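You operate a simulated robot arm through the tools that you are given. There is no shell and no other tool. Be economical: measure what you need, move in short steps, check, and stop when the job is done.

You run a simulated two-armed robot. Do the job below in one go: nothing can be reset, and whatever is moved stays where it is left.

Task
Take the cap off the small brown bottle and lay it down on the clear end of the oak table.

It is judged by the outcome, as a careful person would: the job done as asked, and still so three seconds after it is handed in. It fails if anything else is knocked over, pushed out of place, dropped, spilled or broken. A push-on lid holds only when it is set on centred and level and pressed home; a screw cap is set on level and turned clockwise until tight.

Robot
Two 7-joint arms with two-finger parallel grippers on one trunk, on a base that drives. Base frame: it is fixed to the floor where the robot stands at the start and does not move with it; the origin is under the middle of the robot, x ahead of it, y to its left, z up. Lengths are in m, angles in rad, forces in N, time in s.
The left shoulder is at the start at [0.05, 0.187, 1.11], the right one opposite. With the tool pointing down near the work surface each hand reaches from about 0.1 to 0.66 m from the robot's upright axis, wherever it stands, measured 20 degrees to its own side. Payload 3.43 kg a hand.
The tool frame of a hand sits at the grasp point between the pads (the TCP): z along the fingers, y along the line on which they close. The tips reach 0.03 m beyond it. The gripper opens to 0.094 m. The fingers are 0.028 m wide and 0.01 m thick; the gripper's body (0.05 by 0.096 m) begins 0.055 m behind the TCP.
Orientation is that of the tool frame in the base frame, as a unit quaternion [w, x, y, z]. With the fingers straight down and closing along the base's y, the tool's x points along the base's -x, its y along +y and its z along -z.

Tools
- The arms move only by the tool jog_arm. It takes "left_motion", "right_motion" or both (then of equal length, played together; a hand with none holds still); each is a list of rows, each an object of numbers (a shift or turn left out is 0, a gripper value left out holds the last): "dx", "dy", "dz": the shift along the tool's x, y, z in m; "rx", "ry", "rz": the turn, a rotation vector about the tool's x, y, z in rad. In form: [{"dx": .., "dy": .., "dz": .., "rx": .., "ry": .., "rz": ..}, ...]. A call has 1 to 10 rows; each row shifts and turns the commanded pose from where the row before left it, along the tool's axes as they then stand. "left_grip" and "right_grip" are, for a hand that has rows, the finger opening in m, from 0 to 0.094, set as the call begins (left out, the last holds). A row lasts 0.2 s, in which the tool goes at most 0.05 m and 0.15 rad; a call with a longer step from one row to the next is refused whole, and so is a gripper value outside its range. Where a pose cannot be reached the arm comes as near as it can. A force on the tool above 40 N (or 10 N above the force at the start of the call, whichever is more), or a blocked arm, ends the call early, and 0.2 s more pass. The fingers move at their own pace (about 0.153 m/s each) and stop on an object; they squeeze with about 35 N. The grip force told is the motor's: it shows also when the fingers shut on nothing. Time passes only in rows, and 0.2 s behind the last, so rows that do not move let the fingers close. The reply holds the time, the measured pose of the TCP, the force on the tool along the base axes, the opening and the grip force, in the units named above and with some noise, with the torque about the TCP (base axes, N m) and any sound that the robot's microphone picked up.
- Cameras (640 x 400 px; columns grow to the right, rows downward): "scene" is now at [0.145, 0.0085, 1.2696]; the picture's right is [0.09, -1.00, 0.00], its down [-0.57, -0.05, -0.82] and it looks along [0.82, 0.08, -0.57] (base axes); focal length 243 px, centre (320, 200). "left" rides on the left gripper at [0.076, -0.014, -0.103] in its tool frame; the picture's right is [0.18, 0.98, 0.00], its down [-0.75, 0.14, -0.64] and it looks along [-0.63, 0.12, 0.77] (tool axes); focal length 243 px, centre (320, 200). "right" rides on the right gripper at [0.076, 0.014, -0.103] in its tool frame; the picture's right is [-0.18, 0.98, 0.00], its down [-0.75, -0.14, -0.64] and it looks along [-0.63, -0.12, 0.77] (tool axes); focal length 243 px, centre (320, 200). There is no depth. A picture from a camera that has moved, and an enlarged one, comes with that camera's place and axes in the base frame and with its lens.
- grab_frame(camera): a new picture of that camera. It takes no simulated time.
- lift_body(by): slides the trunk up (or, below 0, down) by that many m; the arms and the scene camera ride with it, the base frame stays. It gives what a move gives, with no picture.
- steer(legs): drives the robot by 1 to 6 legs, each [ahead, left, turn to the left] in m, m and rad, along the robot's own axes; the way and the turn of a leg run together, so that a leg with both is an arc; at most 1.5 m and 3.142 rad a leg. The arms and the cameras ride along, it lands a little off, and it stops where it bumps. It gives what a move gives.
- head_to(pan, tilt): turns the head with the scene camera to pan (to the left, within 1.396 rad either way) and tilt (down, from -0.506 to 1.204), counted from straight ahead of the robot. It gives what a move gives.
- inspect(camera, box): a new picture of the part [left, top, right, bottom] of that camera's present view, enlarged. It takes no simulated time.
- finish_job(): hands the job in; it is judged then, once.

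Work in short steps. Places have to be worked out from the pictures, the camera data and where the tool is seen: move nearer, look again, correct. Check each grasp and each placing, and mend what went wrong. You have 120 turns and 88 pictures in all, those below and enlarged ones among them. Open the grippers and draw the arms clear of the work before you hand the job in, unless the task says otherwise; then end with one line.

The tools are called after "Call:" as name(argument=value, ...) on one line, values as JSON. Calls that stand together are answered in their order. jog_arm: Moves the arms, as the interface text tells. Its arguments: {"type":"object","properties":{"left_motion":{"type":"array","items":{"type":"object","properties":{"dx":{"type":"number"},"dy":{"type":"number"},"dz":{"type":"number"},"rx":{"type":"number"},"ry":{"type":"number"},"rz":{"type":"number"}}}},"left_grip":{"type":"number"},"right_motion":{"type":"array","items":{"type":"object","properties":{"dx":{"type":"number"},"dy":{"type":"number"},"dz":{"type":"number"},"rx":{"type":"number"},"ry":{"type":"number"},"rz":{"type":"number"}}}},"right_grip":{"type":"number"}},"required":[]} The other tools are called the same way: lift_body (by) slides the trunk up or down; steer (legs) drives the base; head_to (pan, tilt) turns the head that bears the scene camera; grab_frame (camera) takes a picture; inspect (camera, box) takes an enlarged picture of a part of a camera's view; finish_job () hands the job in.

At the start:

```text
t: 0.0
left_tool_pos: [0.3412, 0.2802, 1.048]
left_tcp_rot: [0.001, -0.001, 1.0, 0.001]
left_wrist_force: [-0.7, -0.8, 0.9]
left_torque: [0.0, 0.01, -0.01]
left_finger_gap: 0.0939
left_grasp_force: 0.1
right_tool_pos: [0.3275, -0.0981, 1.096]
right_tcp_rot: [0.001, 0.0, 1.0, 0.0]
right_wrist_force: [-0.5, 0.5, -0.2]
right_torque: [0.04, 0.0, -0.01]
right_finger_gap: 0.0941
right_grasp_force: 0.1
trunk travel left (down, up): [-0.325, 0.107]
robot x, y, heading: [-0.0016, -0.0001, 0.003]
head pan, tilt: [0.094, 0.609]
```

scene: 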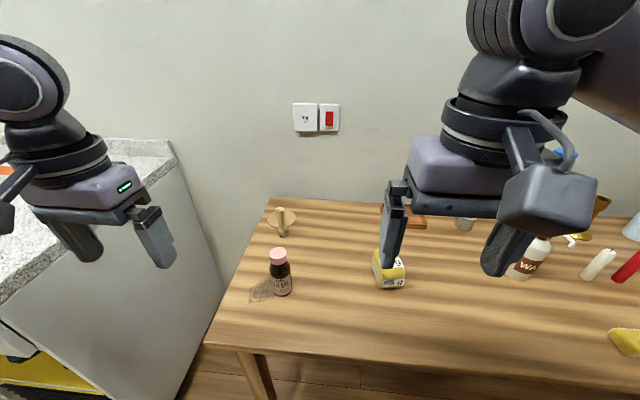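
right: 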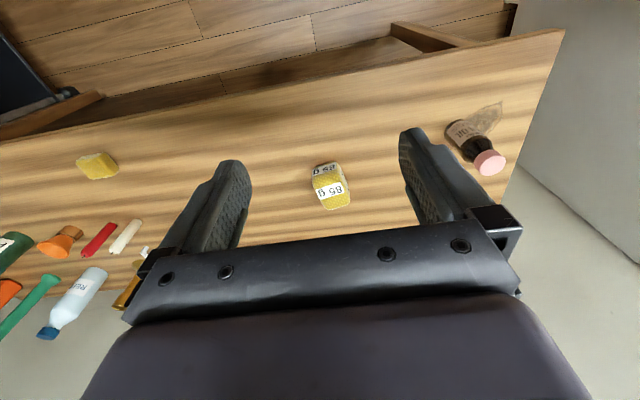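
left: 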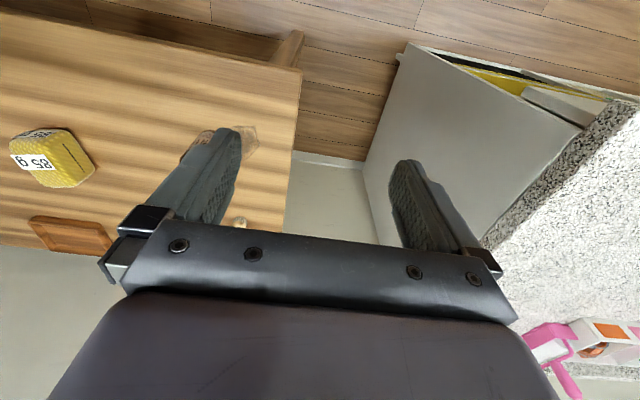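

The brown bottle with the pink cap is near the table's left end. I'll enlarge it, then look at the rest of the table.

Call:
inspect(camera="scene", box=[200, 180, 440, 330])

Call:
head_to(pan=-0.6, tilt=0.6)

Call:
grab_frame(camera="scene")

```text
2.67 times, centred on (320, 255) of scene
camera zoom: at [0.145, 0.0085, 1.2696], right [0.09, -1.0, 0.0], down [-0.57, -0.05, -0.82], along [0.82, 0.08, -0.57], focal length 649 px, centre (320, 53)
```

zoom: 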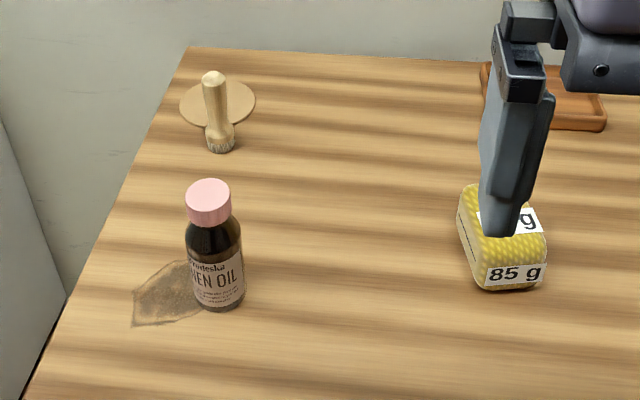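

```text
t: 1.1
left_tool_pos: [0.342, 0.2796, 1.0483]
left_tcp_rot: [0.0, -0.001, 1.0, 0.0]
left_wrist_force: [0.4, 0.1, 0.2]
left_torque: [0.02, 0.0, -0.01]
left_finger_gap: 0.0943
left_grasp_force: 0.1
right_tool_pos: [0.3263, -0.098, 1.0954]
right_tcp_rot: [-0.001, 0.0, 1.0, 0.0]
right_wrist_force: [-0.1, -0.3, 0.7]
right_torque: [-0.02, 0.03, 0.0]
right_finger_gap: 0.0944
right_grasp_force: 0.1
trunk travel left (down, up): [-0.325, 0.107]
robot x, y, heading: [-0.0011, -0.002, -0.004]
head pan, tilt: [-0.6, 0.6]
```

```text
83 pictures are left
camera scene: at [0.1303, -0.0498, 1.2704], right [-0.56, -0.83, 0.0], down [-0.47, 0.32, -0.83], along [0.68, -0.47, -0.56], focal length 243 px, centre (320, 200)
```

scene: 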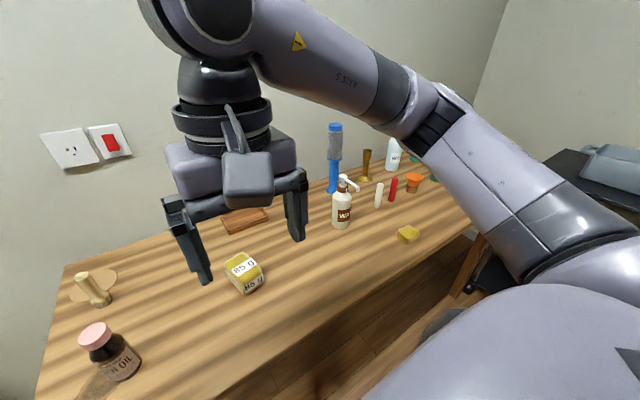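

The bottle cap top triangulates to about (0.473, 0.125, 0.90), with the table near z 0.78. Next I'll check which end of the table is the clear one.

Call:
head_to(pan=-0.95, tilt=0.45)

Call:
grab_frame(camera="scene")

Call:
head_to(pan=0.25, tilt=0.85)

Call:
grab_frame(camera="scene")

```text
t: 1.9
left_tool_pos: [0.3406, 0.279, 1.0483]
left_tcp_rot: [0.001, -0.002, 1.0, -0.001]
left_wrist_force: [0.5, 0.0, 0.1]
left_torque: [-0.02, -0.02, -0.03]
left_finger_gap: 0.0941
left_grasp_force: 0.1
right_tool_pos: [0.3277, -0.0959, 1.0963]
right_tcp_rot: [0.001, 0.0, 1.0, 0.0]
right_wrist_force: [-0.2, -0.6, 0.5]
right_torque: [0.01, 0.0, 0.03]
right_finger_gap: 0.094
right_grasp_force: 0.0
trunk travel left (down, up): [-0.325, 0.107]
robot x, y, heading: [0.0028, 0.0005, 0.001]
head pan, tilt: [-0.949, 0.45]
```

```text
82 pictures are left
camera scene: at [0.1109, -0.0746, 1.284], right [-0.81, -0.58, 0.0], down [-0.25, 0.35, -0.9], along [0.52, -0.73, -0.44], focal length 243 px, centre (320, 200)
```

scene: 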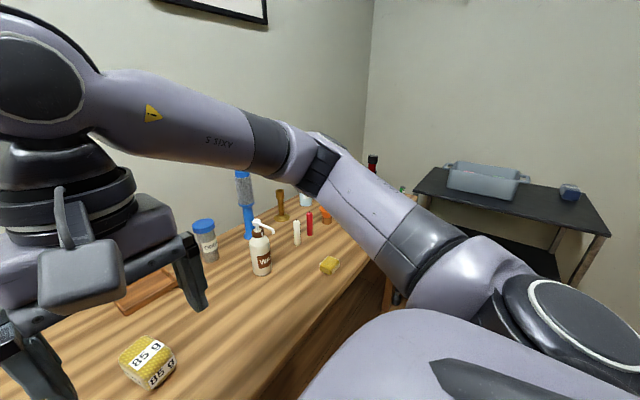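

```text
t: 3.3
left_tool_pos: [0.3421, 0.2797, 1.0494]
left_tcp_rot: [0.0, -0.001, 1.0, 0.0]
left_wrist_force: [0.4, 0.3, -0.6]
left_torque: [-0.01, 0.0, -0.02]
left_finger_gap: 0.0939
left_grasp_force: 0.1
right_tool_pos: [0.3283, -0.0974, 1.0955]
right_tcp_rot: [0.0, 0.001, 1.0, 0.0]
right_wrist_force: [-0.4, -0.7, 0.5]
right_torque: [0.03, -0.01, 0.0]
right_finger_gap: 0.0944
right_grasp_force: 0.0
trunk travel left (down, up): [-0.325, 0.107]
robot x, y, heading: [-0.0019, 0.0012, 0.001]
head pan, tilt: [0.25, 0.85]
```

```text
81 pictures are left
camera scene: at [0.1331, 0.0194, 1.2496], right [0.25, -0.97, 0.0], down [-0.73, -0.18, -0.66], along [0.64, 0.16, -0.75], focal length 243 px, centre (320, 200)
```

scene: 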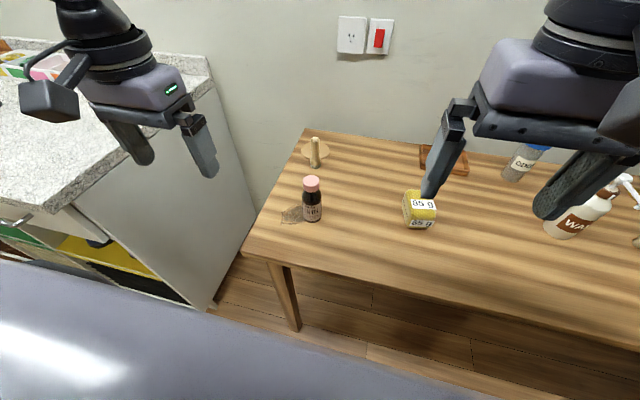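

The clear end is the left one, with only the bottle, the brush and a disc on it. I'll hold the bottle with the left hand from the front, tilted, and unscrew from above with the right. First I tilt the left hand 50° forward in place.

Call:
jog_arm(left_motion=[{"ry": -0.1455}, {"ry": -0.1455}, {"ry": -0.1455}, {"ry": -0.1455}, {"ry": -0.1455}, {"ry": -0.1455}], left_grip=0.094)

Call:
grab_frame(camera="left")

Call:
inspect(camera="scene", box=[240, 120, 400, 220])

```text
t: 4.7
left_tool_pos: [0.395, 0.2882, 1.0736]
left_tcp_rot: [0.423, 0.0, 0.906, 0.0]
left_wrist_force: [0.1, -0.9, 0.1]
left_torque: [0.02, 0.03, 0.02]
left_finger_gap: 0.0938
left_grasp_force: 0.1
left hand out of reach, approached as far as the arm can: row 4, 5, 6
right_tool_pos: [0.3276, -0.0965, 1.0954]
right_tcp_rot: [0.0, 0.0, 1.0, 0.0]
right_wrist_force: [-0.4, -0.4, 0.6]
right_torque: [0.0, 0.04, 0.0]
right_finger_gap: 0.094
right_grasp_force: 0.1
trunk travel left (down, up): [-0.325, 0.107]
robot x, y, heading: [0.0026, -0.0007, 0.001]
head pan, tilt: [0.25, 0.85]
```

```text
80 pictures are left
camera left: at [0.2678, 0.2735, 1.0801], right [-0.12, 0.98, -0.14], down [-0.01, 0.14, 0.99], along [0.99, 0.12, -0.01], focal length 243 px, centre (320, 200)
```

left: 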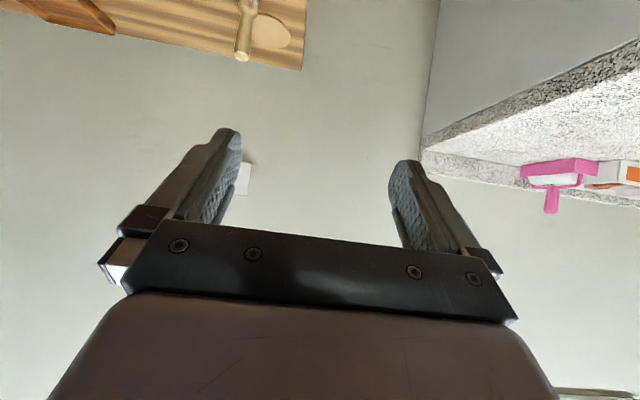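

```text
4.00 times, centred on (320, 170) of scene
camera zoom: at [0.1332, 0.0196, 1.2495], right [0.25, -0.97, 0.0], down [-0.73, -0.19, -0.66], along [0.64, 0.16, -0.75], focal length 973 px, centre (320, 320)
```

zoom: 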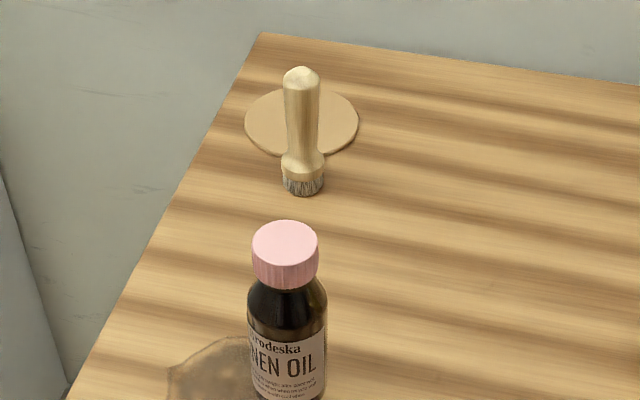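

The tilted pose is too close to the shoulder, so the arm couldn't fully reach it. I'll back the robot up 8 cm and shift it 8 cm left to give both arms a better stance.

Call:
steer(legs=[[-0.08, 0.08, 0]])

Call:
grab_frame(camera="scene")

```text
t: 6.1
left_tool_pos: [0.3145, 0.3697, 1.0739]
left_tcp_rot: [0.422, 0.0, 0.907, -0.001]
left_wrist_force: [0.3, 0.1, 0.8]
left_torque: [-0.02, -0.03, -0.05]
left_finger_gap: 0.0943
left_grasp_force: 0.0
right_tool_pos: [0.248, -0.0175, 1.0968]
right_tcp_rot: [0.0, 0.002, 1.0, 0.0]
right_wrist_force: [1.0, 0.9, -0.3]
right_torque: [-0.03, -0.02, 0.01]
right_finger_gap: 0.0941
right_grasp_force: 0.0
trunk travel left (down, up): [-0.325, 0.107]
robot x, y, heading: [-0.0771, 0.0772, 0.005]
head pan, tilt: [0.25, 0.85]
```

```text
78 pictures are left
camera scene: at [0.0532, 0.0998, 1.2496], right [0.25, -0.97, 0.0], down [-0.73, -0.19, -0.66], along [0.64, 0.16, -0.75], focal length 243 px, centre (320, 200)
```

scene: 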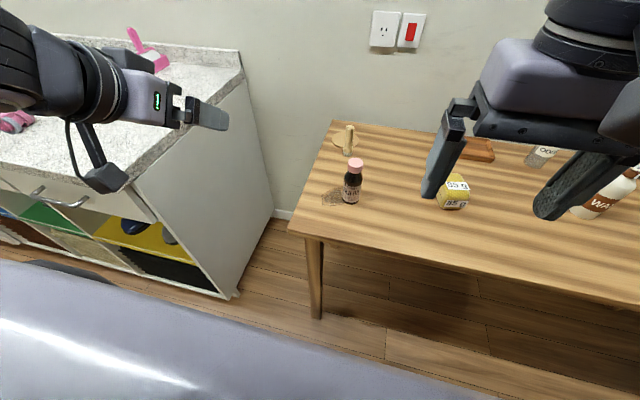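

Zooming on the bottle from the new stance to triangulate it.

Call:
inspect(camera="scene", box=[290, 110, 450, 210])

Call:
inspect(camera="right", box=[300, 60, 540, 210])

```text
4.00 times, centred on (370, 160) of scene
camera zoom: at [0.0532, 0.0998, 1.2496], right [0.25, -0.97, 0.0], down [-0.73, -0.19, -0.66], along [0.64, 0.16, -0.75], focal length 973 px, centre (120, 360)
```

zoom: 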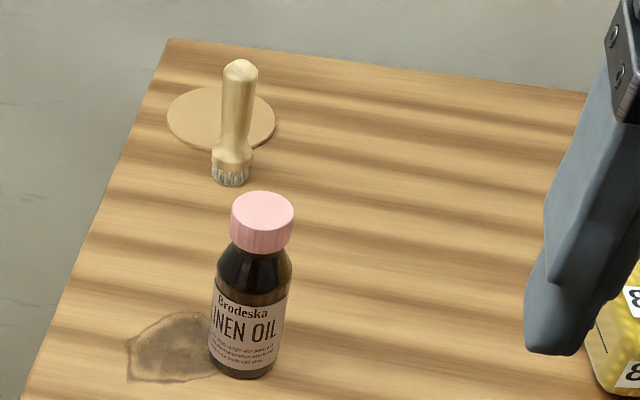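

```text
2.67 times, centred on (420, 135) of right
camera zoom: at [0.1718, -0.0033, 1.1984], right [0.19, 0.98, 0.0], down [0.75, -0.14, 0.64], along [0.63, -0.12, -0.77], focal length 647 px, centre (53, 373)
```

zoom: 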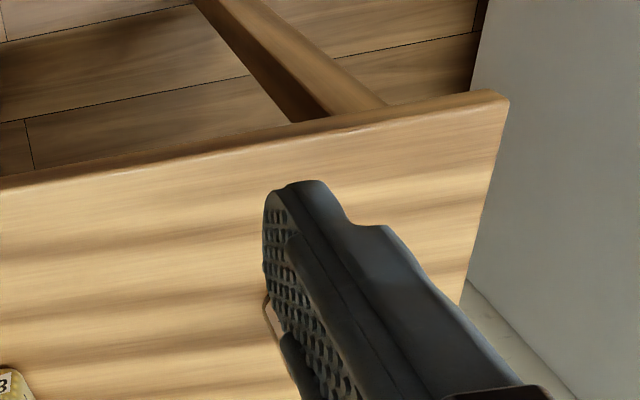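

The cap top centre is about (0.480, 0.125, 0.896), the cap is about 35 mm across, and the table is near 0.775. I'll move the right hand aside and bring the left to a pre-grasp 13 cm back along its approach.

Call:
jog_arm(left_motion=[{"dx": 0.0119, "dy": -0.0306, "dz": 0.0188}, {"dx": 0.0119, "dy": -0.0306, "dz": 0.0188}, {"dx": 0.0119, "dy": -0.0306, "dz": 0.0188}, {"dx": 0.0119, "dy": -0.0306, "dz": 0.0188}, {"dx": 0.0119, "dy": -0.0306, "dz": 0.0188}, {"dx": 0.0119, "dy": -0.0306, "dz": 0.0188}, {"dx": 0.0119, "dy": -0.0306, "dz": 0.0188}, {"dx": 0.0119, "dy": -0.0306, "dz": 0.0188}], right_motion=[{"dy": -0.04}, {"dy": -0.04}, {"dy": -0.04}, {}, {}, {}, {}, {}])

Call:
grab_frame(camera="left")

Call:
grab_frame(camera="scene")

```text
t: 7.9
left_tool_pos: [0.3716, 0.2228, 0.9518]
left_tcp_rot: [0.422, -0.001, 0.907, 0.0]
left_wrist_force: [-1.2, -0.1, -0.2]
left_torque: [0.01, 0.01, 0.0]
left_finger_gap: 0.0941
left_grasp_force: 0.0
left hand out of reach, approached as far as the arm can: row 1, 6, 7, 8
right_tool_pos: [0.2481, -0.1369, 1.096]
right_tcp_rot: [0.0, 0.001, 1.0, 0.0]
right_wrist_force: [-0.4, 0.3, 0.7]
right_torque: [-0.02, 0.0, 0.0]
right_finger_gap: 0.0941
right_grasp_force: 0.1
trunk travel left (down, up): [-0.325, 0.107]
robot x, y, heading: [-0.0822, 0.0801, -0.004]
head pan, tilt: [0.25, 0.85]
```

```text
75 pictures are left
camera left: at [0.2431, 0.2068, 0.9593], right [-0.12, 0.98, -0.14], down [-0.01, 0.14, 0.99], along [0.99, 0.12, -0.01], focal length 243 px, centre (320, 200)
```

left: 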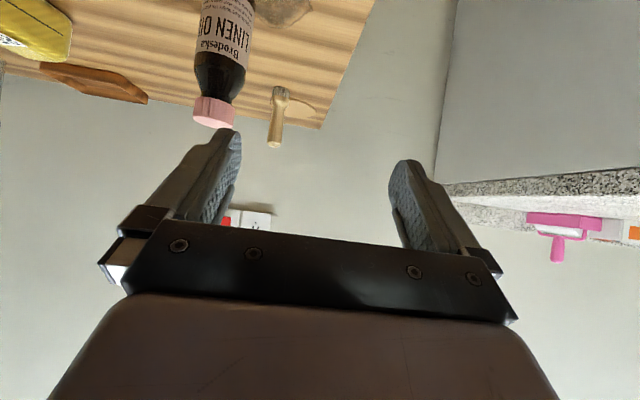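

```text
74 pictures are left
camera scene: at [0.0536, 0.0995, 1.2495], right [0.25, -0.97, 0.0], down [-0.73, -0.19, -0.66], along [0.64, 0.16, -0.75], focal length 243 px, centre (320, 200)
```

scene: 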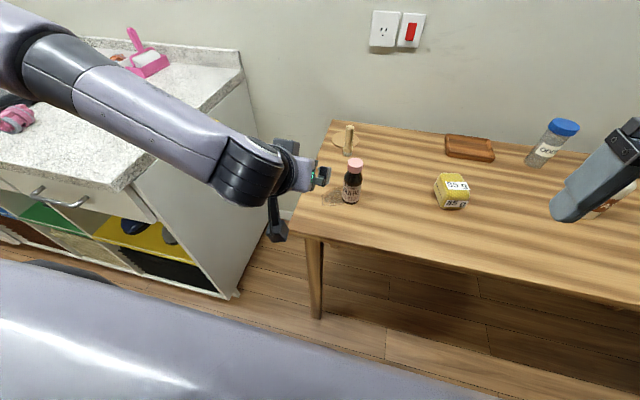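

The arm's elbow comes in from the left, so pointing straight ahead isn't reachable. I'll yaw the hand about 45° toward −y so it approaches from front-left, and lower the tilt slightly.

Call:
jog_arm(left_motion=[{"rx": 0.1002, "rz": 0.0841}, {"rx": 0.1002, "rz": 0.0841}, {"rx": 0.1002, "rz": 0.0841}, {"rx": 0.1002, "rz": 0.0841}, {"rx": 0.1002, "rz": 0.0841}, {"rx": 0.1002, "rz": 0.0841}, {"ry": 0.087}, {}])

Call:
grab_frame(camera="left")

```text
t: 9.7
left_tool_pos: [0.3699, 0.2228, 0.9524]
left_tcp_rot: [0.353, 0.353, 0.854, -0.147]
left_wrist_force: [-0.7, -0.3, -0.4]
left_torque: [-0.01, -0.03, -0.02]
left_finger_gap: 0.0941
left_grasp_force: 0.1
right_tool_pos: [0.2484, -0.1365, 1.0963]
right_tcp_rot: [0.001, 0.001, 1.0, 0.0]
right_wrist_force: [0.7, -0.2, -0.3]
right_torque: [0.04, 0.01, -0.01]
right_finger_gap: 0.0941
right_grasp_force: 0.1
trunk travel left (down, up): [-0.325, 0.107]
robot x, y, heading: [-0.0786, 0.0779, -0.0]
head pan, tilt: [0.25, 0.85]
```

```text
73 pictures are left
camera left: at [0.2707, 0.3009, 0.9708], right [0.6, 0.79, -0.13], down [0.16, 0.04, 0.99], along [0.78, -0.61, -0.1], focal length 243 px, centre (320, 200)
```

left: 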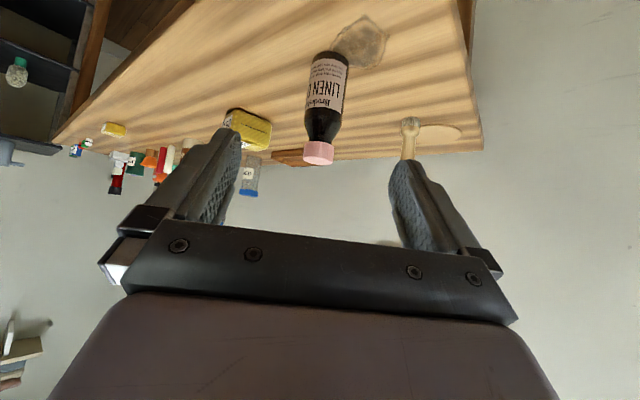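

Pose reached, and the bottle is nearly centred between the fingers. I advance along the approach to about 6 cm short and look.

Call:
jog_arm(left_motion=[{"dx": -0.0005, "dy": 0.0018, "dz": 0.0258}, {"dx": -0.0005, "dy": 0.0018, "dz": 0.0258}, {"dx": -0.0005, "dy": 0.0018, "dz": 0.0258}, {"dx": -0.0005, "dy": 0.0018, "dz": 0.0258}, {"dx": -0.0005, "dy": 0.0018, "dz": 0.0258}, {}])

Call:
grab_frame(camera="left")

Call:
inspect(camera="scene", box=[250, 110, 410, 210])

```text
t: 11.1
left_tool_pos: [0.4224, 0.1897, 0.8896]
left_tcp_rot: [0.353, 0.354, 0.854, -0.147]
left_wrist_force: [0.2, 0.1, 0.6]
left_torque: [-0.02, 0.0, 0.0]
left_finger_gap: 0.0938
left_grasp_force: 0.1
left hand out of reach, approached as far as the arm can: row 4, 5
right_tool_pos: [0.2468, -0.1369, 1.0972]
right_tcp_rot: [0.0, 0.001, 1.0, 0.001]
right_wrist_force: [0.2, -0.5, 0.4]
right_torque: [0.01, 0.03, -0.03]
right_finger_gap: 0.0941
right_grasp_force: 0.1
trunk travel left (down, up): [-0.325, 0.107]
robot x, y, heading: [-0.079, 0.0826, 0.001]
head pan, tilt: [0.25, 0.85]
```

```text
72 pictures are left
camera left: at [0.324, 0.2682, 0.9077], right [0.6, 0.79, -0.13], down [0.16, 0.04, 0.99], along [0.78, -0.61, -0.1], focal length 243 px, centre (320, 200)
```

left: 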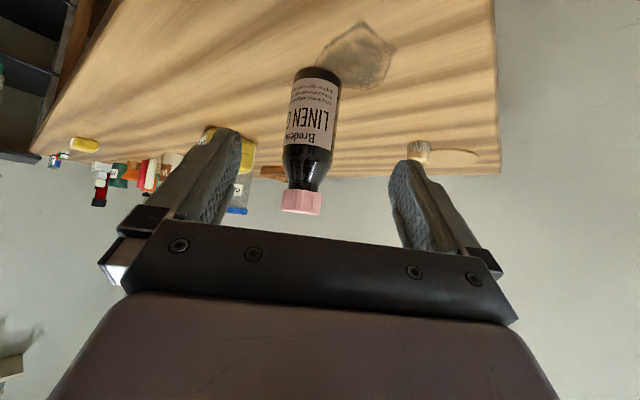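

```text
4.00 times, centred on (330, 160) of scene
camera zoom: at [0.0534, 0.0995, 1.2496], right [0.25, -0.97, 0.0], down [-0.73, -0.19, -0.66], along [0.64, 0.16, -0.75], focal length 973 px, centre (280, 360)
```

zoom: 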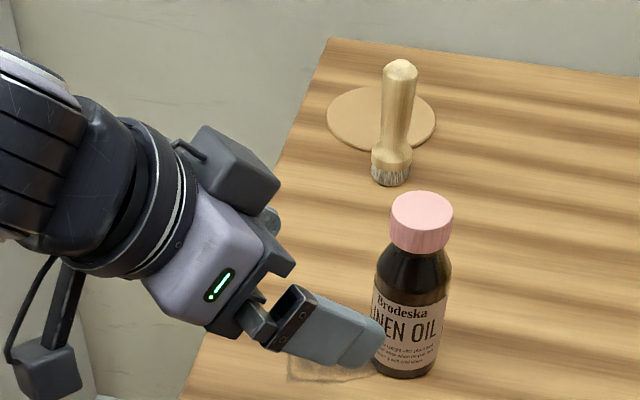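

The reach limit is from the height, so I'll retract slightly, lower the trunk 12 cm, and approach again with the arm in an easier posture.

Call:
jog_arm(left_motion=[{"dz": -0.03}, {"dz": -0.03}, {"dz": -0.03}, {}])

Call:
lift_body(by=-0.12)

```text
t: 12.1
left_tool_pos: [0.3767, 0.2359, 0.9532]
left_tcp_rot: [0.353, 0.354, 0.854, -0.147]
left_wrist_force: [0.5, -0.2, 0.0]
left_torque: [0.0, -0.02, -0.02]
left_finger_gap: 0.0942
left_grasp_force: 0.0
right_tool_pos: [0.2482, -0.1377, 1.0961]
right_tcp_rot: [-0.001, 0.001, 1.0, 0.0]
right_wrist_force: [-0.8, -0.2, -1.0]
right_torque: [-0.02, -0.02, 0.03]
right_finger_gap: 0.0941
right_grasp_force: 0.0
trunk travel left (down, up): [-0.325, 0.107]
robot x, y, heading: [-0.0771, 0.0767, 0.006]
head pan, tilt: [0.25, 0.85]
```

```text
t: 13.6
left_tool_pos: [0.3769, 0.2356, 0.8324]
left_tcp_rot: [0.353, 0.353, 0.854, -0.146]
left_wrist_force: [0.1, 0.3, -0.1]
left_torque: [0.01, 0.02, 0.02]
left_finger_gap: 0.0942
left_grasp_force: 0.1
right_tool_pos: [0.248, -0.1358, 0.9768]
right_tcp_rot: [0.0, 0.002, 1.0, 0.0]
right_wrist_force: [-0.4, 0.1, 1.1]
right_torque: [-0.01, -0.01, 0.04]
right_finger_gap: 0.0944
right_grasp_force: 0.1
trunk travel left (down, up): [-0.205, 0.227]
robot x, y, heading: [-0.0821, 0.0806, 0.001]
head pan, tilt: [0.25, 0.85]
```

Now the left hand moves nearly level toward the bottle, two thirds of the way, then I check.

Call:
jog_arm(left_motion=[{"dx": -0.0152, "dy": -0.0008, "dz": 0.01755}, {"dx": -0.0152, "dy": -0.0008, "dz": 0.01755}, {"dx": -0.0152, "dy": -0.0008, "dz": 0.01755}, {"dx": -0.0152, "dy": -0.0008, "dz": 0.01755}, {}])

Call:
grab_frame(camera="left")

Call:
inspect(camera="scene", box=[250, 70, 410, 170])

```text
t: 14.8
left_tool_pos: [0.4404, 0.1683, 0.8253]
left_tcp_rot: [0.354, 0.353, 0.854, -0.146]
left_wrist_force: [0.1, -0.4, 0.2]
left_torque: [0.0, 0.0, 0.02]
left_finger_gap: 0.0943
left_grasp_force: 0.1
right_tool_pos: [0.2482, -0.1373, 0.9778]
right_tcp_rot: [0.001, 0.001, 1.0, 0.0]
right_wrist_force: [0.3, 0.3, -0.5]
right_torque: [-0.04, 0.01, 0.02]
right_finger_gap: 0.0939
right_grasp_force: 0.1
trunk travel left (down, up): [-0.205, 0.227]
robot x, y, heading: [-0.081, 0.081, -0.002]
head pan, tilt: [0.25, 0.85]
```

```text
70 pictures are left
camera left: at [0.3415, 0.2461, 0.8436], right [0.6, 0.79, -0.13], down [0.16, 0.04, 0.99], along [0.78, -0.61, -0.1], focal length 243 px, centre (320, 200)
```

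left: 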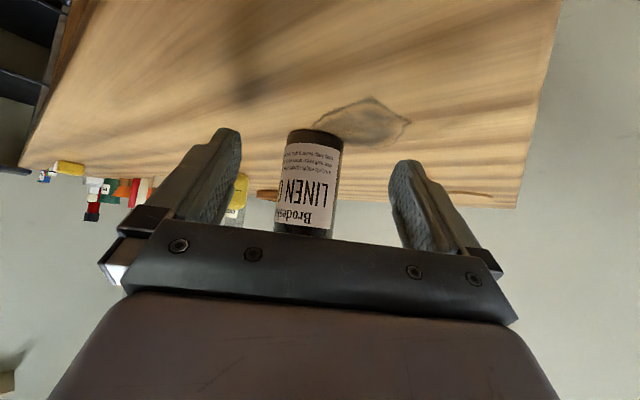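

```text
4.00 times, centred on (330, 120) of scene
camera zoom: at [0.0535, 0.0995, 1.1295], right [0.25, -0.97, 0.0], down [-0.73, -0.19, -0.66], along [0.64, 0.16, -0.75], focal length 973 px, centre (280, 520)
```

zoom: 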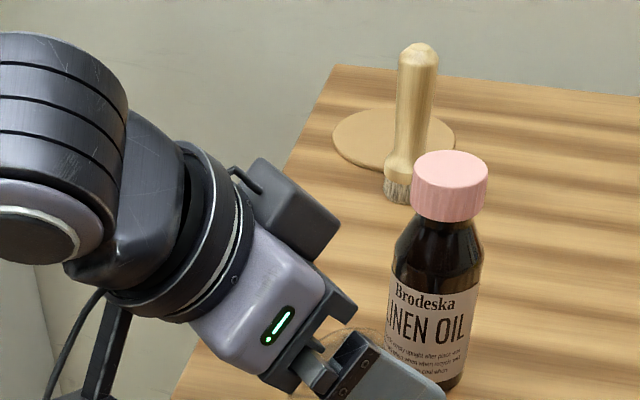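

Centred within about 1 mm. I advance the last 4.5 cm, then close on the bottle body.

Call:
jog_arm(left_motion=[{"dx": -0.0152, "dy": -0.0008, "dz": 0.0175}, {"dx": -0.0152, "dy": -0.0008, "dz": 0.0175}, {}])

Call:
inspect(camera="left", box=[160, 80, 480, 280])

Call:
grab_frame(camera="right")

```text
t: 15.6
left_tool_pos: [0.4507, 0.1637, 0.8331]
left_tcp_rot: [0.354, 0.353, 0.853, -0.148]
left_wrist_force: [0.1, 0.6, 0.4]
left_torque: [0.01, 0.0, 0.02]
left_finger_gap: 0.094
left_grasp_force: 0.0
left hand out of reach, approached as far as the arm can: row 1, 2
right_tool_pos: [0.2466, -0.1365, 0.9761]
right_tcp_rot: [0.0, 0.001, 1.0, 0.0]
right_wrist_force: [0.1, 0.0, 0.0]
right_torque: [-0.02, -0.01, -0.03]
right_finger_gap: 0.094
right_grasp_force: 0.1
trunk travel left (down, up): [-0.205, 0.227]
robot x, y, heading: [-0.0821, 0.0794, -0.002]
head pan, tilt: [0.25, 0.85]
```

```text
2.00 times, centred on (320, 180) of left
camera zoom: at [0.3516, 0.2415, 0.8518], right [0.6, 0.79, -0.13], down [0.16, 0.04, 0.99], along [0.78, -0.61, -0.1], focal length 485 px, centre (320, 240)
```

zoom: 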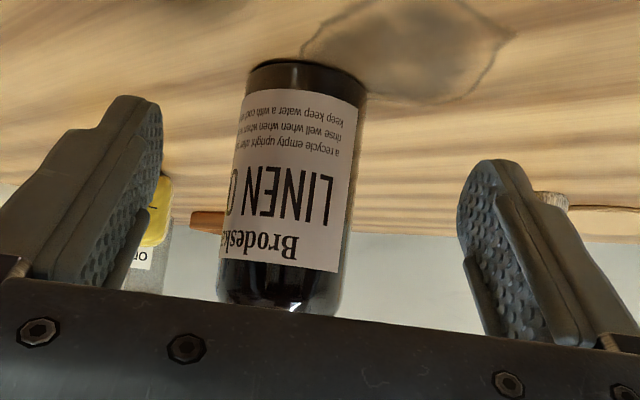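

```text
67 pictures are left
camera right: at [0.1722, -0.1233, 1.0787], right [0.19, 0.98, 0.0], down [0.75, -0.14, 0.64], along [0.63, -0.12, -0.77], focal length 243 px, centre (320, 200)
```

right: 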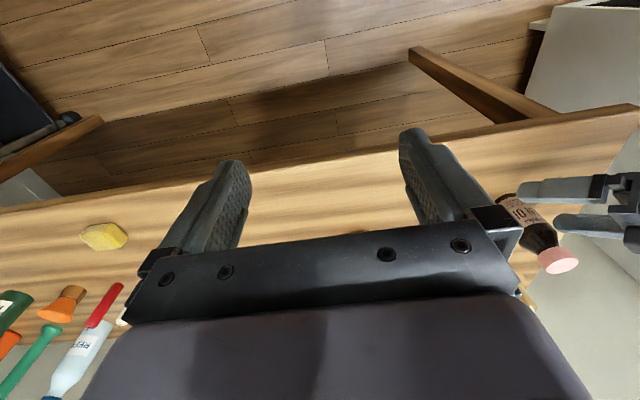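

The arm is at its limit 3.5 cm short, but the posture is fine. A small base move of +2.2 cm x and −3 cm y, plus 1 cm down on the trunk, should carry the open fingers around the bottle.

Call:
steer(legs=[[0.022, -0.03, 0]])

Call:
lift_body(by=-0.01)

Call:
inspect(camera="left", box=[160, 80, 480, 280])

Call:
grab_frame(camera="scene")

```text
t: 16.5
left_tool_pos: [0.4735, 0.1328, 0.8325]
left_tcp_rot: [0.354, 0.353, 0.854, -0.146]
left_wrist_force: [-0.7, 0.4, -0.5]
left_torque: [0.03, -0.01, 0.01]
left_finger_gap: 0.0941
left_grasp_force: 0.0
right_tool_pos: [0.2695, -0.1669, 0.9757]
right_tcp_rot: [0.0, 0.0, 1.0, -0.001]
right_wrist_force: [0.6, 0.4, 0.5]
right_torque: [-0.03, 0.0, -0.04]
right_finger_gap: 0.0936
right_grasp_force: 0.1
trunk travel left (down, up): [-0.205, 0.227]
robot x, y, heading: [-0.0577, 0.0509, -0.001]
head pan, tilt: [0.25, 0.85]
```

```text
t: 17.1
left_tool_pos: [0.4726, 0.1333, 0.8248]
left_tcp_rot: [0.354, 0.353, 0.854, -0.146]
left_wrist_force: [-0.2, -0.2, 0.9]
left_torque: [0.01, 0.0, -0.01]
left_finger_gap: 0.094
left_grasp_force: 0.1
right_tool_pos: [0.2704, -0.168, 0.9665]
right_tcp_rot: [0.001, 0.001, 1.0, 0.0]
right_wrist_force: [0.3, -1.1, 0.9]
right_torque: [0.01, -0.01, 0.02]
right_finger_gap: 0.0939
right_grasp_force: 0.1
trunk travel left (down, up): [-0.195, 0.237]
robot x, y, heading: [-0.0549, 0.0495, 0.006]
head pan, tilt: [0.25, 0.85]
```

```text
2.00 times, centred on (320, 180) of left
camera zoom: at [0.3734, 0.2112, 0.8419], right [0.6, 0.79, -0.13], down [0.16, 0.05, 0.99], along [0.78, -0.61, -0.1], focal length 485 px, centre (320, 240)
```

zoom: 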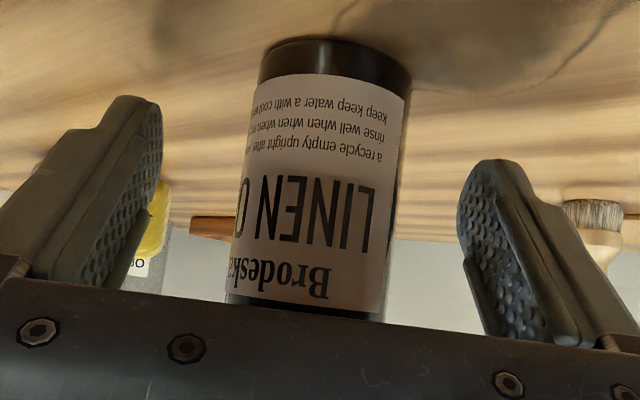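

```text
65 pictures are left
camera scene: at [0.0754, 0.0692, 1.1195], right [0.25, -0.97, 0.0], down [-0.73, -0.19, -0.66], along [0.64, 0.16, -0.75], focal length 243 px, centre (320, 200)
```

scene: 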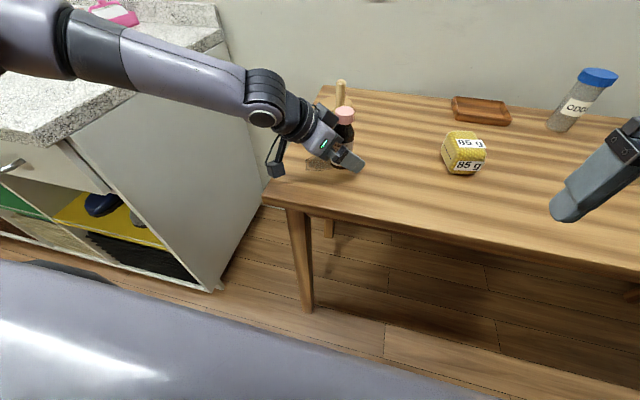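

The bottle stands between the pads and roughly centred. Closing the left gripper.

Call:
jog_arm(left_motion=[{}, {}, {}, {}], left_grip=0.0)

Call:
inspect(camera="left", box=[160, 80, 480, 280])

Call:
inspect(camera="scene", box=[260, 70, 420, 170])

```text
t: 18.1
left_tool_pos: [0.4726, 0.1338, 0.8234]
left_tcp_rot: [0.355, 0.353, 0.854, -0.146]
left_wrist_force: [1.2, 1.3, 0.8]
left_torque: [0.01, -0.03, 0.05]
left_finger_gap: 0.0479
left_grasp_force: 35.4
right_tool_pos: [0.2691, -0.1668, 0.968]
right_tcp_rot: [0.0, 0.0, 1.0, 0.0]
right_wrist_force: [0.6, 0.0, 0.4]
right_torque: [0.02, -0.03, 0.04]
right_finger_gap: 0.0939
right_grasp_force: 0.0
trunk travel left (down, up): [-0.195, 0.237]
robot x, y, heading: [-0.0588, 0.0519, 0.004]
head pan, tilt: [0.25, 0.85]
```

```text
2.00 times, centred on (320, 180) of left
camera zoom: at [0.3736, 0.2113, 0.8419], right [0.6, 0.79, -0.13], down [0.16, 0.04, 0.99], along [0.78, -0.61, -0.1], focal length 485 px, centre (320, 240)
```

zoom: 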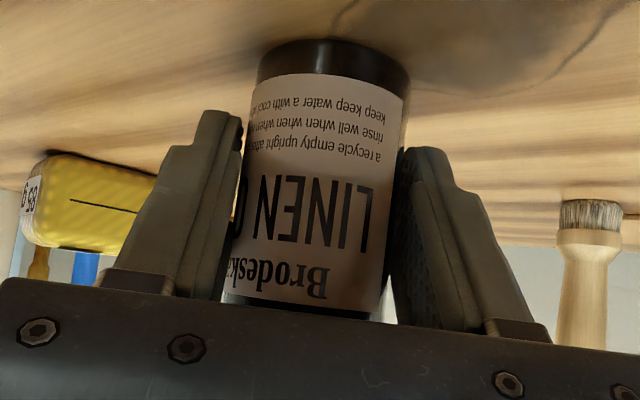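

```text
4.00 times, centred on (340, 120) of scene
camera zoom: at [0.0755, 0.0693, 1.1195], right [0.25, -0.97, 0.0], down [-0.73, -0.19, -0.66], along [0.64, 0.16, -0.75], focal length 973 px, centre (240, 520)
```

zoom: 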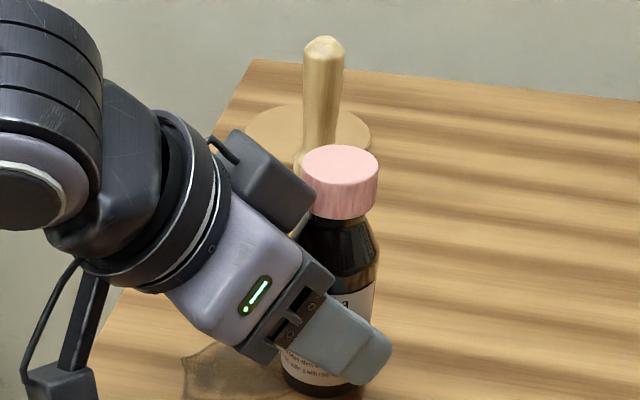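

The grip is solid (gap 48 mm, 35 N). A block on the left gripper sits close to the cap, so before planning the twist I move the right hand high over the bottle and look from there.

Call:
jog_arm(right_motion=[{"dz": -0.04}, {"dz": -0.04}, {"dx": -0.02, "dy": 0.042}, {"dx": -0.02, "dy": 0.042}, {"dx": -0.02, "dy": 0.042}, {"dx": -0.02, "dy": 0.042}, {"dx": -0.02, "dy": 0.042}, {"dx": -0.02, "dy": 0.042}, {}])

Call:
grab_frame(camera="right")

```text
t: 20.1
left_tool_pos: [0.4737, 0.1319, 0.8243]
left_tcp_rot: [0.353, 0.353, 0.854, -0.147]
left_wrist_force: [-0.1, -0.7, 1.3]
left_torque: [0.02, 0.0, -0.01]
left_finger_gap: 0.0479
left_grasp_force: 34.8
right_tool_pos: [0.3903, 0.0846, 1.046]
right_tcp_rot: [0.001, 0.001, 1.0, 0.0]
right_wrist_force: [0.1, 0.0, 0.6]
right_torque: [-0.01, 0.03, 0.0]
right_finger_gap: 0.0938
right_grasp_force: 0.0
trunk travel left (down, up): [-0.195, 0.237]
robot x, y, heading: [-0.0584, 0.0469, 0.001]
head pan, tilt: [0.25, 0.85]
```

```text
62 pictures are left
camera right: at [0.3148, 0.0991, 1.1482], right [0.18, 0.98, 0.0], down [0.75, -0.14, 0.64], along [0.63, -0.12, -0.77], focal length 243 px, centre (320, 200)
```

right: 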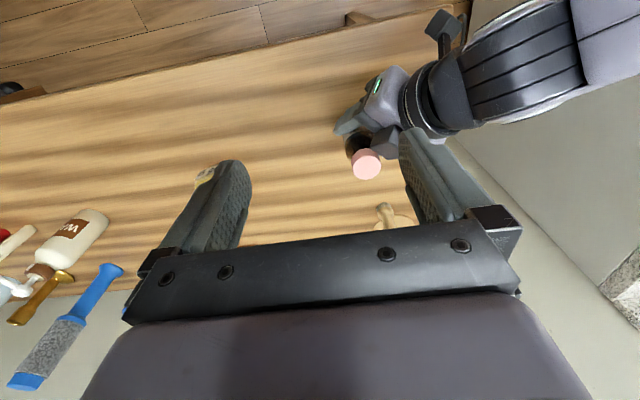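

Zooming on the cap and the block.

Call:
inspect(camera="right", box=[320, 90, 432, 190])

```text
4.00 times, centred on (376, 140) of right
camera zoom: at [0.3148, 0.0991, 1.1482], right [0.18, 0.98, 0.0], down [0.75, -0.14, 0.64], along [0.63, -0.12, -0.77], focal length 970 px, centre (96, 440)
```

zoom: 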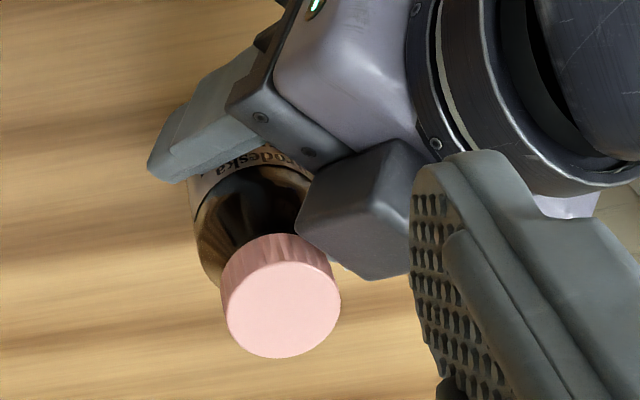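

The cap is centred at (0.482, 0.125), but the block is only about 26 mm from the cap axis. I'll open the left hand, flatten its tilt by 10° and lower it a little, so the block sits farther from the cap before regripping.

Call:
jog_arm(left_motion=[{}, {}, {"ry": -0.0875}, {"ry": -0.0875}, {"dx": 0.004}, {"dx": 0.004}, {}], left_grip=0.094)

Call:
grab_frame(camera="left")

Call:
inspect(camera="right", box=[320, 0, 480, 190])

```text
t: 21.7
left_tool_pos: [0.4705, 0.1367, 0.8161]
left_tcp_rot: [0.427, 0.338, 0.82, -0.177]
left_wrist_force: [0.4, -0.2, -0.6]
left_torque: [0.01, -0.01, 0.03]
left_finger_gap: 0.0945
left_grasp_force: 0.1
right_tool_pos: [0.3906, 0.0858, 1.0462]
right_tcp_rot: [0.001, -0.001, 1.0, 0.0]
right_wrist_force: [-0.1, 0.4, -0.2]
right_torque: [0.0, -0.01, 0.01]
right_finger_gap: 0.0938
right_grasp_force: 0.0
trunk travel left (down, up): [-0.195, 0.237]
robot x, y, heading: [-0.0568, 0.0536, -0.004]
head pan, tilt: [0.25, 0.85]
```

```text
60 pictures are left
camera left: at [0.3694, 0.2153, 0.813], right [0.62, 0.77, -0.15], down [0.03, 0.17, 0.99], along [0.78, -0.62, 0.08], focal length 243 px, centre (320, 200)
```

left: 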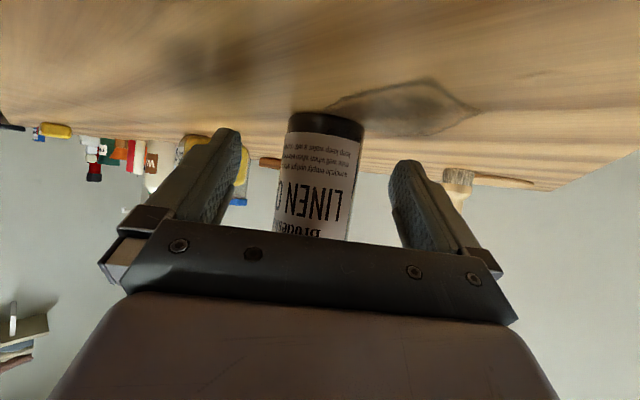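

```text
2.11 times, centred on (400, 95) of right
camera zoom: at [0.3148, 0.0987, 1.1485], right [0.18, 0.98, 0.0], down [0.75, -0.14, 0.64], along [0.63, -0.12, -0.77], focal length 511 px, centre (152, 421)
```

zoom: 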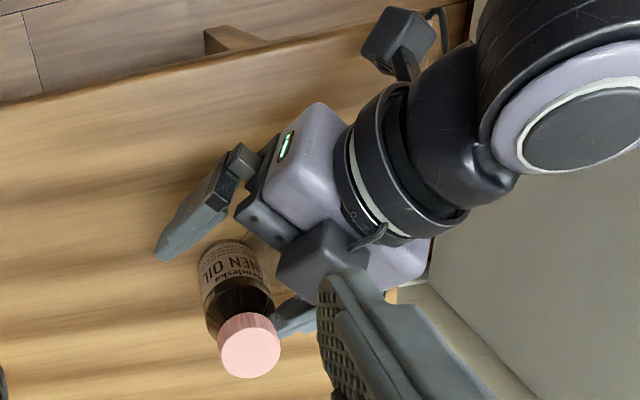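

Now there is a good gap between the block and the cap. Closing the left gripper again.

Call:
jog_arm(left_motion=[{}, {}, {}, {}], left_grip=0.0)

Call:
inspect(camera="right", box=[320, 70, 480, 190])

```text
t: 22.7
left_tool_pos: [0.47, 0.1361, 0.8172]
left_tcp_rot: [0.427, 0.339, 0.819, -0.177]
left_wrist_force: [-0.6, 0.0, 0.0]
left_torque: [0.01, 0.03, 0.04]
left_finger_gap: 0.0438
left_grasp_force: 35.0
right_tool_pos: [0.3908, 0.0846, 1.0457]
right_tcp_rot: [0.0, 0.001, 1.0, 0.0]
right_wrist_force: [-0.6, 0.3, -0.1]
right_torque: [-0.01, 0.03, 0.01]
right_finger_gap: 0.0941
right_grasp_force: 0.0
trunk travel left (down, up): [-0.195, 0.237]
robot x, y, heading: [-0.0605, 0.0492, -0.003]
head pan, tilt: [0.25, 0.85]
```

```text
3.33 times, centred on (400, 130) of right
camera zoom: at [0.3147, 0.0987, 1.1485], right [0.18, 0.98, 0.0], down [0.75, -0.14, 0.64], along [0.63, -0.12, -0.77], focal length 809 px, centre (53, 433)
```

zoom: 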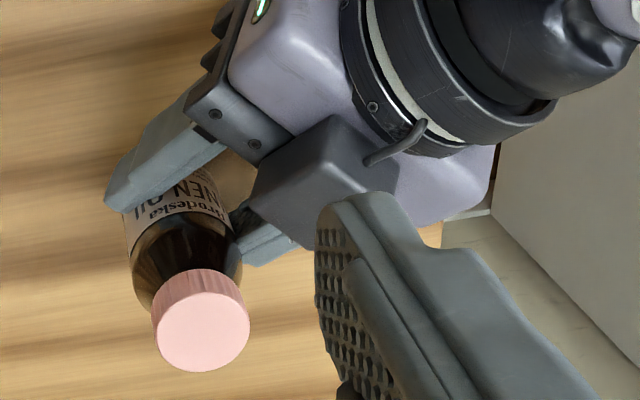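

The gap is now 43.8 mm instead of 47.9, so the pads may be holding nearer their tips. I'll open, advance 5 mm and regrip for a firmer hold.

Call:
jog_arm(left_motion=[{}, {}, {"dx": -0.003, "dz": 0.0042}, {}], left_grip=0.07)

Call:
jog_arm(left_motion=[{}, {}, {}, {}], left_grip=0.0)

Call:
inspect(camera="left", box=[160, 80, 480, 280])

Call:
inspect(camera="right", box=[320, 70, 480, 190])

```text
t: 23.7
left_tool_pos: [0.4732, 0.1319, 0.8177]
left_tcp_rot: [0.427, 0.338, 0.82, -0.176]
left_wrist_force: [0.2, 0.1, -1.5]
left_torque: [0.02, 0.01, -0.02]
left_finger_gap: 0.0705
left_grasp_force: 0.1
right_tool_pos: [0.3911, 0.0852, 1.0464]
right_tcp_rot: [0.0, 0.0, 1.0, -0.001]
right_wrist_force: [-0.1, 0.8, 0.1]
right_torque: [0.0, 0.0, 0.01]
right_finger_gap: 0.0936
right_grasp_force: 0.1
trunk travel left (down, up): [-0.195, 0.237]
robot x, y, heading: [-0.0579, 0.0494, -0.006]
head pan, tilt: [0.25, 0.85]
```

```text
t: 24.7
left_tool_pos: [0.4739, 0.1323, 0.8166]
left_tcp_rot: [0.427, 0.339, 0.819, -0.177]
left_wrist_force: [0.4, -0.3, -0.4]
left_torque: [-0.01, -0.02, 0.02]
left_finger_gap: 0.0472
left_grasp_force: 34.7
right_tool_pos: [0.3897, 0.0868, 1.0467]
right_tcp_rot: [0.001, 0.0, 1.0, 0.0]
right_wrist_force: [-1.0, 0.0, 0.7]
right_torque: [0.02, 0.0, -0.03]
right_finger_gap: 0.0939
right_grasp_force: 0.0
trunk travel left (down, up): [-0.195, 0.237]
robot x, y, heading: [-0.0571, 0.048, 0.002]
head pan, tilt: [0.25, 0.85]
```

```text
2.00 times, centred on (320, 180) of left
camera zoom: at [0.3733, 0.2115, 0.8131], right [0.62, 0.77, -0.15], down [0.03, 0.17, 0.99], along [0.78, -0.62, 0.08], focal length 485 px, centre (320, 240)
```

zoom: 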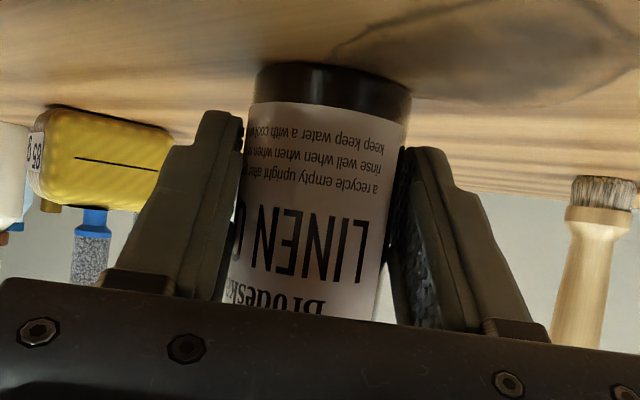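

```text
3.33 times, centred on (400, 130) of right
camera zoom: at [0.3148, 0.0987, 1.1485], right [0.18, 0.98, 0.0], down [0.75, -0.14, 0.64], along [0.63, -0.12, -0.77], focal length 809 px, centre (53, 433)
```

zoom: 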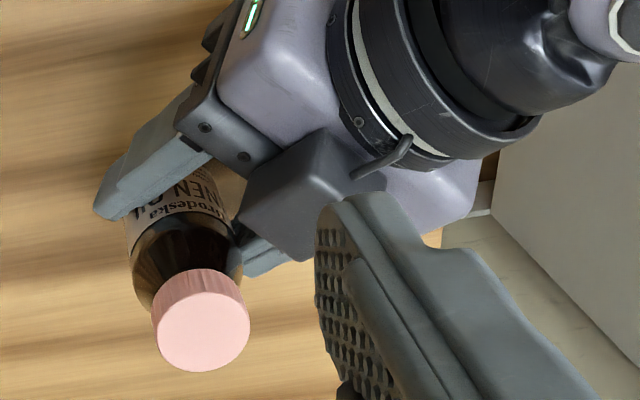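

The grip is better now (47 mm, well on the pads). I move the right hand over the cap at height and begin turning it counter-clockwise to find its usable wrist range.

Call:
jog_arm(right_motion=[{"dx": -0.03, "dy": 0.0133}, {"dx": -0.03, "dy": 0.0133}, {"dx": -0.031, "dy": 0.0134}, {"rz": -0.15}, {"rz": -0.15}, {"rz": -0.15}, {"rz": -0.15}, {"rz": -0.15}, {"rz": -0.15}, {"rz": -0.15}], right_grip=0.05)

Call:
jog_arm(right_motion=[{"rz": -0.15}, {"rz": -0.15}, {"rz": -0.15}, {"rz": -0.15}, {"rz": -0.15}, {"rz": -0.15}, {"rz": -0.15}, {"rz": -0.15}, {"rz": -0.15}, {"rz": -0.15}])

Call:
grab_frame(camera="scene")

Call:
grab_frame(camera="right")

```text
t: 26.9
left_tool_pos: [0.4748, 0.1318, 0.8173]
left_tcp_rot: [0.427, 0.339, 0.82, -0.177]
left_wrist_force: [0.5, 0.1, -0.3]
left_torque: [-0.03, 0.04, 0.01]
left_finger_gap: 0.0437
left_grasp_force: 35.3
right_tool_pos: [0.384, 0.0859, 1.018]
right_tcp_rot: [0.002, -0.501, 0.866, -0.001]
right_wrist_force: [-0.5, -0.2, 0.3]
right_torque: [-0.04, -0.04, -0.01]
right_finger_gap: 0.0502
right_grasp_force: 0.0
right hand out of reach, approached as far as the arm can: row 2, 3, 8, 9, 10
trunk travel left (down, up): [-0.195, 0.237]
robot x, y, heading: [-0.0593, 0.0475, 0.001]
head pan, tilt: [0.25, 0.85]
```

```text
t: 28.7
left_tool_pos: [0.4725, 0.1333, 0.8157]
left_tcp_rot: [0.427, 0.339, 0.82, -0.178]
left_wrist_force: [-0.8, 0.4, 0.7]
left_torque: [-0.01, 0.0, -0.02]
left_finger_gap: 0.0434
left_grasp_force: 35.0
right_tool_pos: [0.1369, 0.0616, 0.9579]
right_tcp_rot: [0.017, 0.87, -0.493, -0.013]
right_wrist_force: [2.7, 0.8, -1.0]
right_torque: [0.01, 0.08, 0.03]
right_finger_gap: 0.0498
right_grasp_force: 0.0
right hand out of reach, approached as far as the arm can: row 1, 2, 3, 4, 5, 6, 7, 8
trunk travel left (down, up): [-0.195, 0.237]
robot x, y, heading: [-0.0589, 0.0535, 0.002]
head pan, tilt: [0.25, 0.85]
stopped in row 8 (right hand): the force on the tool passed its limit at 77 N (the readings are from after the stop); the commanded pose is now the measured one
```

```text
55 pictures are left
camera scene: at [0.0781, 0.0696, 1.124], right [0.24, -0.97, 0.0], down [-0.69, -0.17, -0.7], along [0.68, 0.17, -0.71], focal length 243 px, centre (320, 200)
```

scene: 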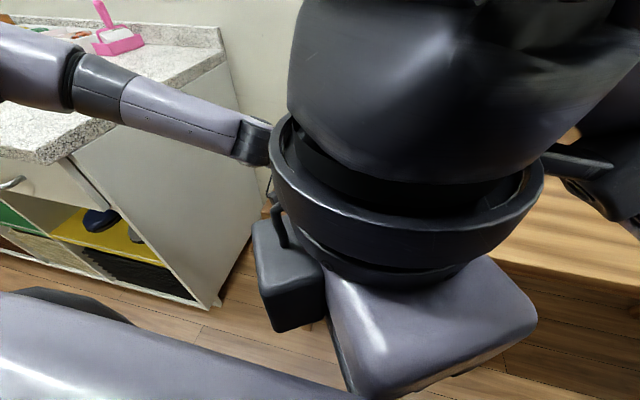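

```text
54 pictures are left
camera right: at [0.1691, -0.0099, 1.0597], right [-0.94, -0.35, 0.04], down [-0.24, 0.73, 0.64], along [-0.25, 0.59, -0.77], focal length 243 px, centre (320, 200)
```

right: 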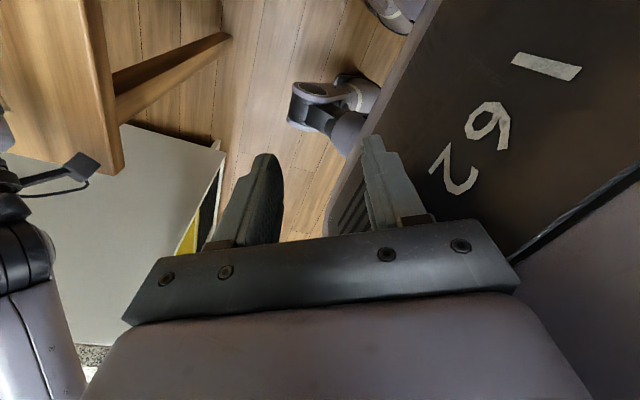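

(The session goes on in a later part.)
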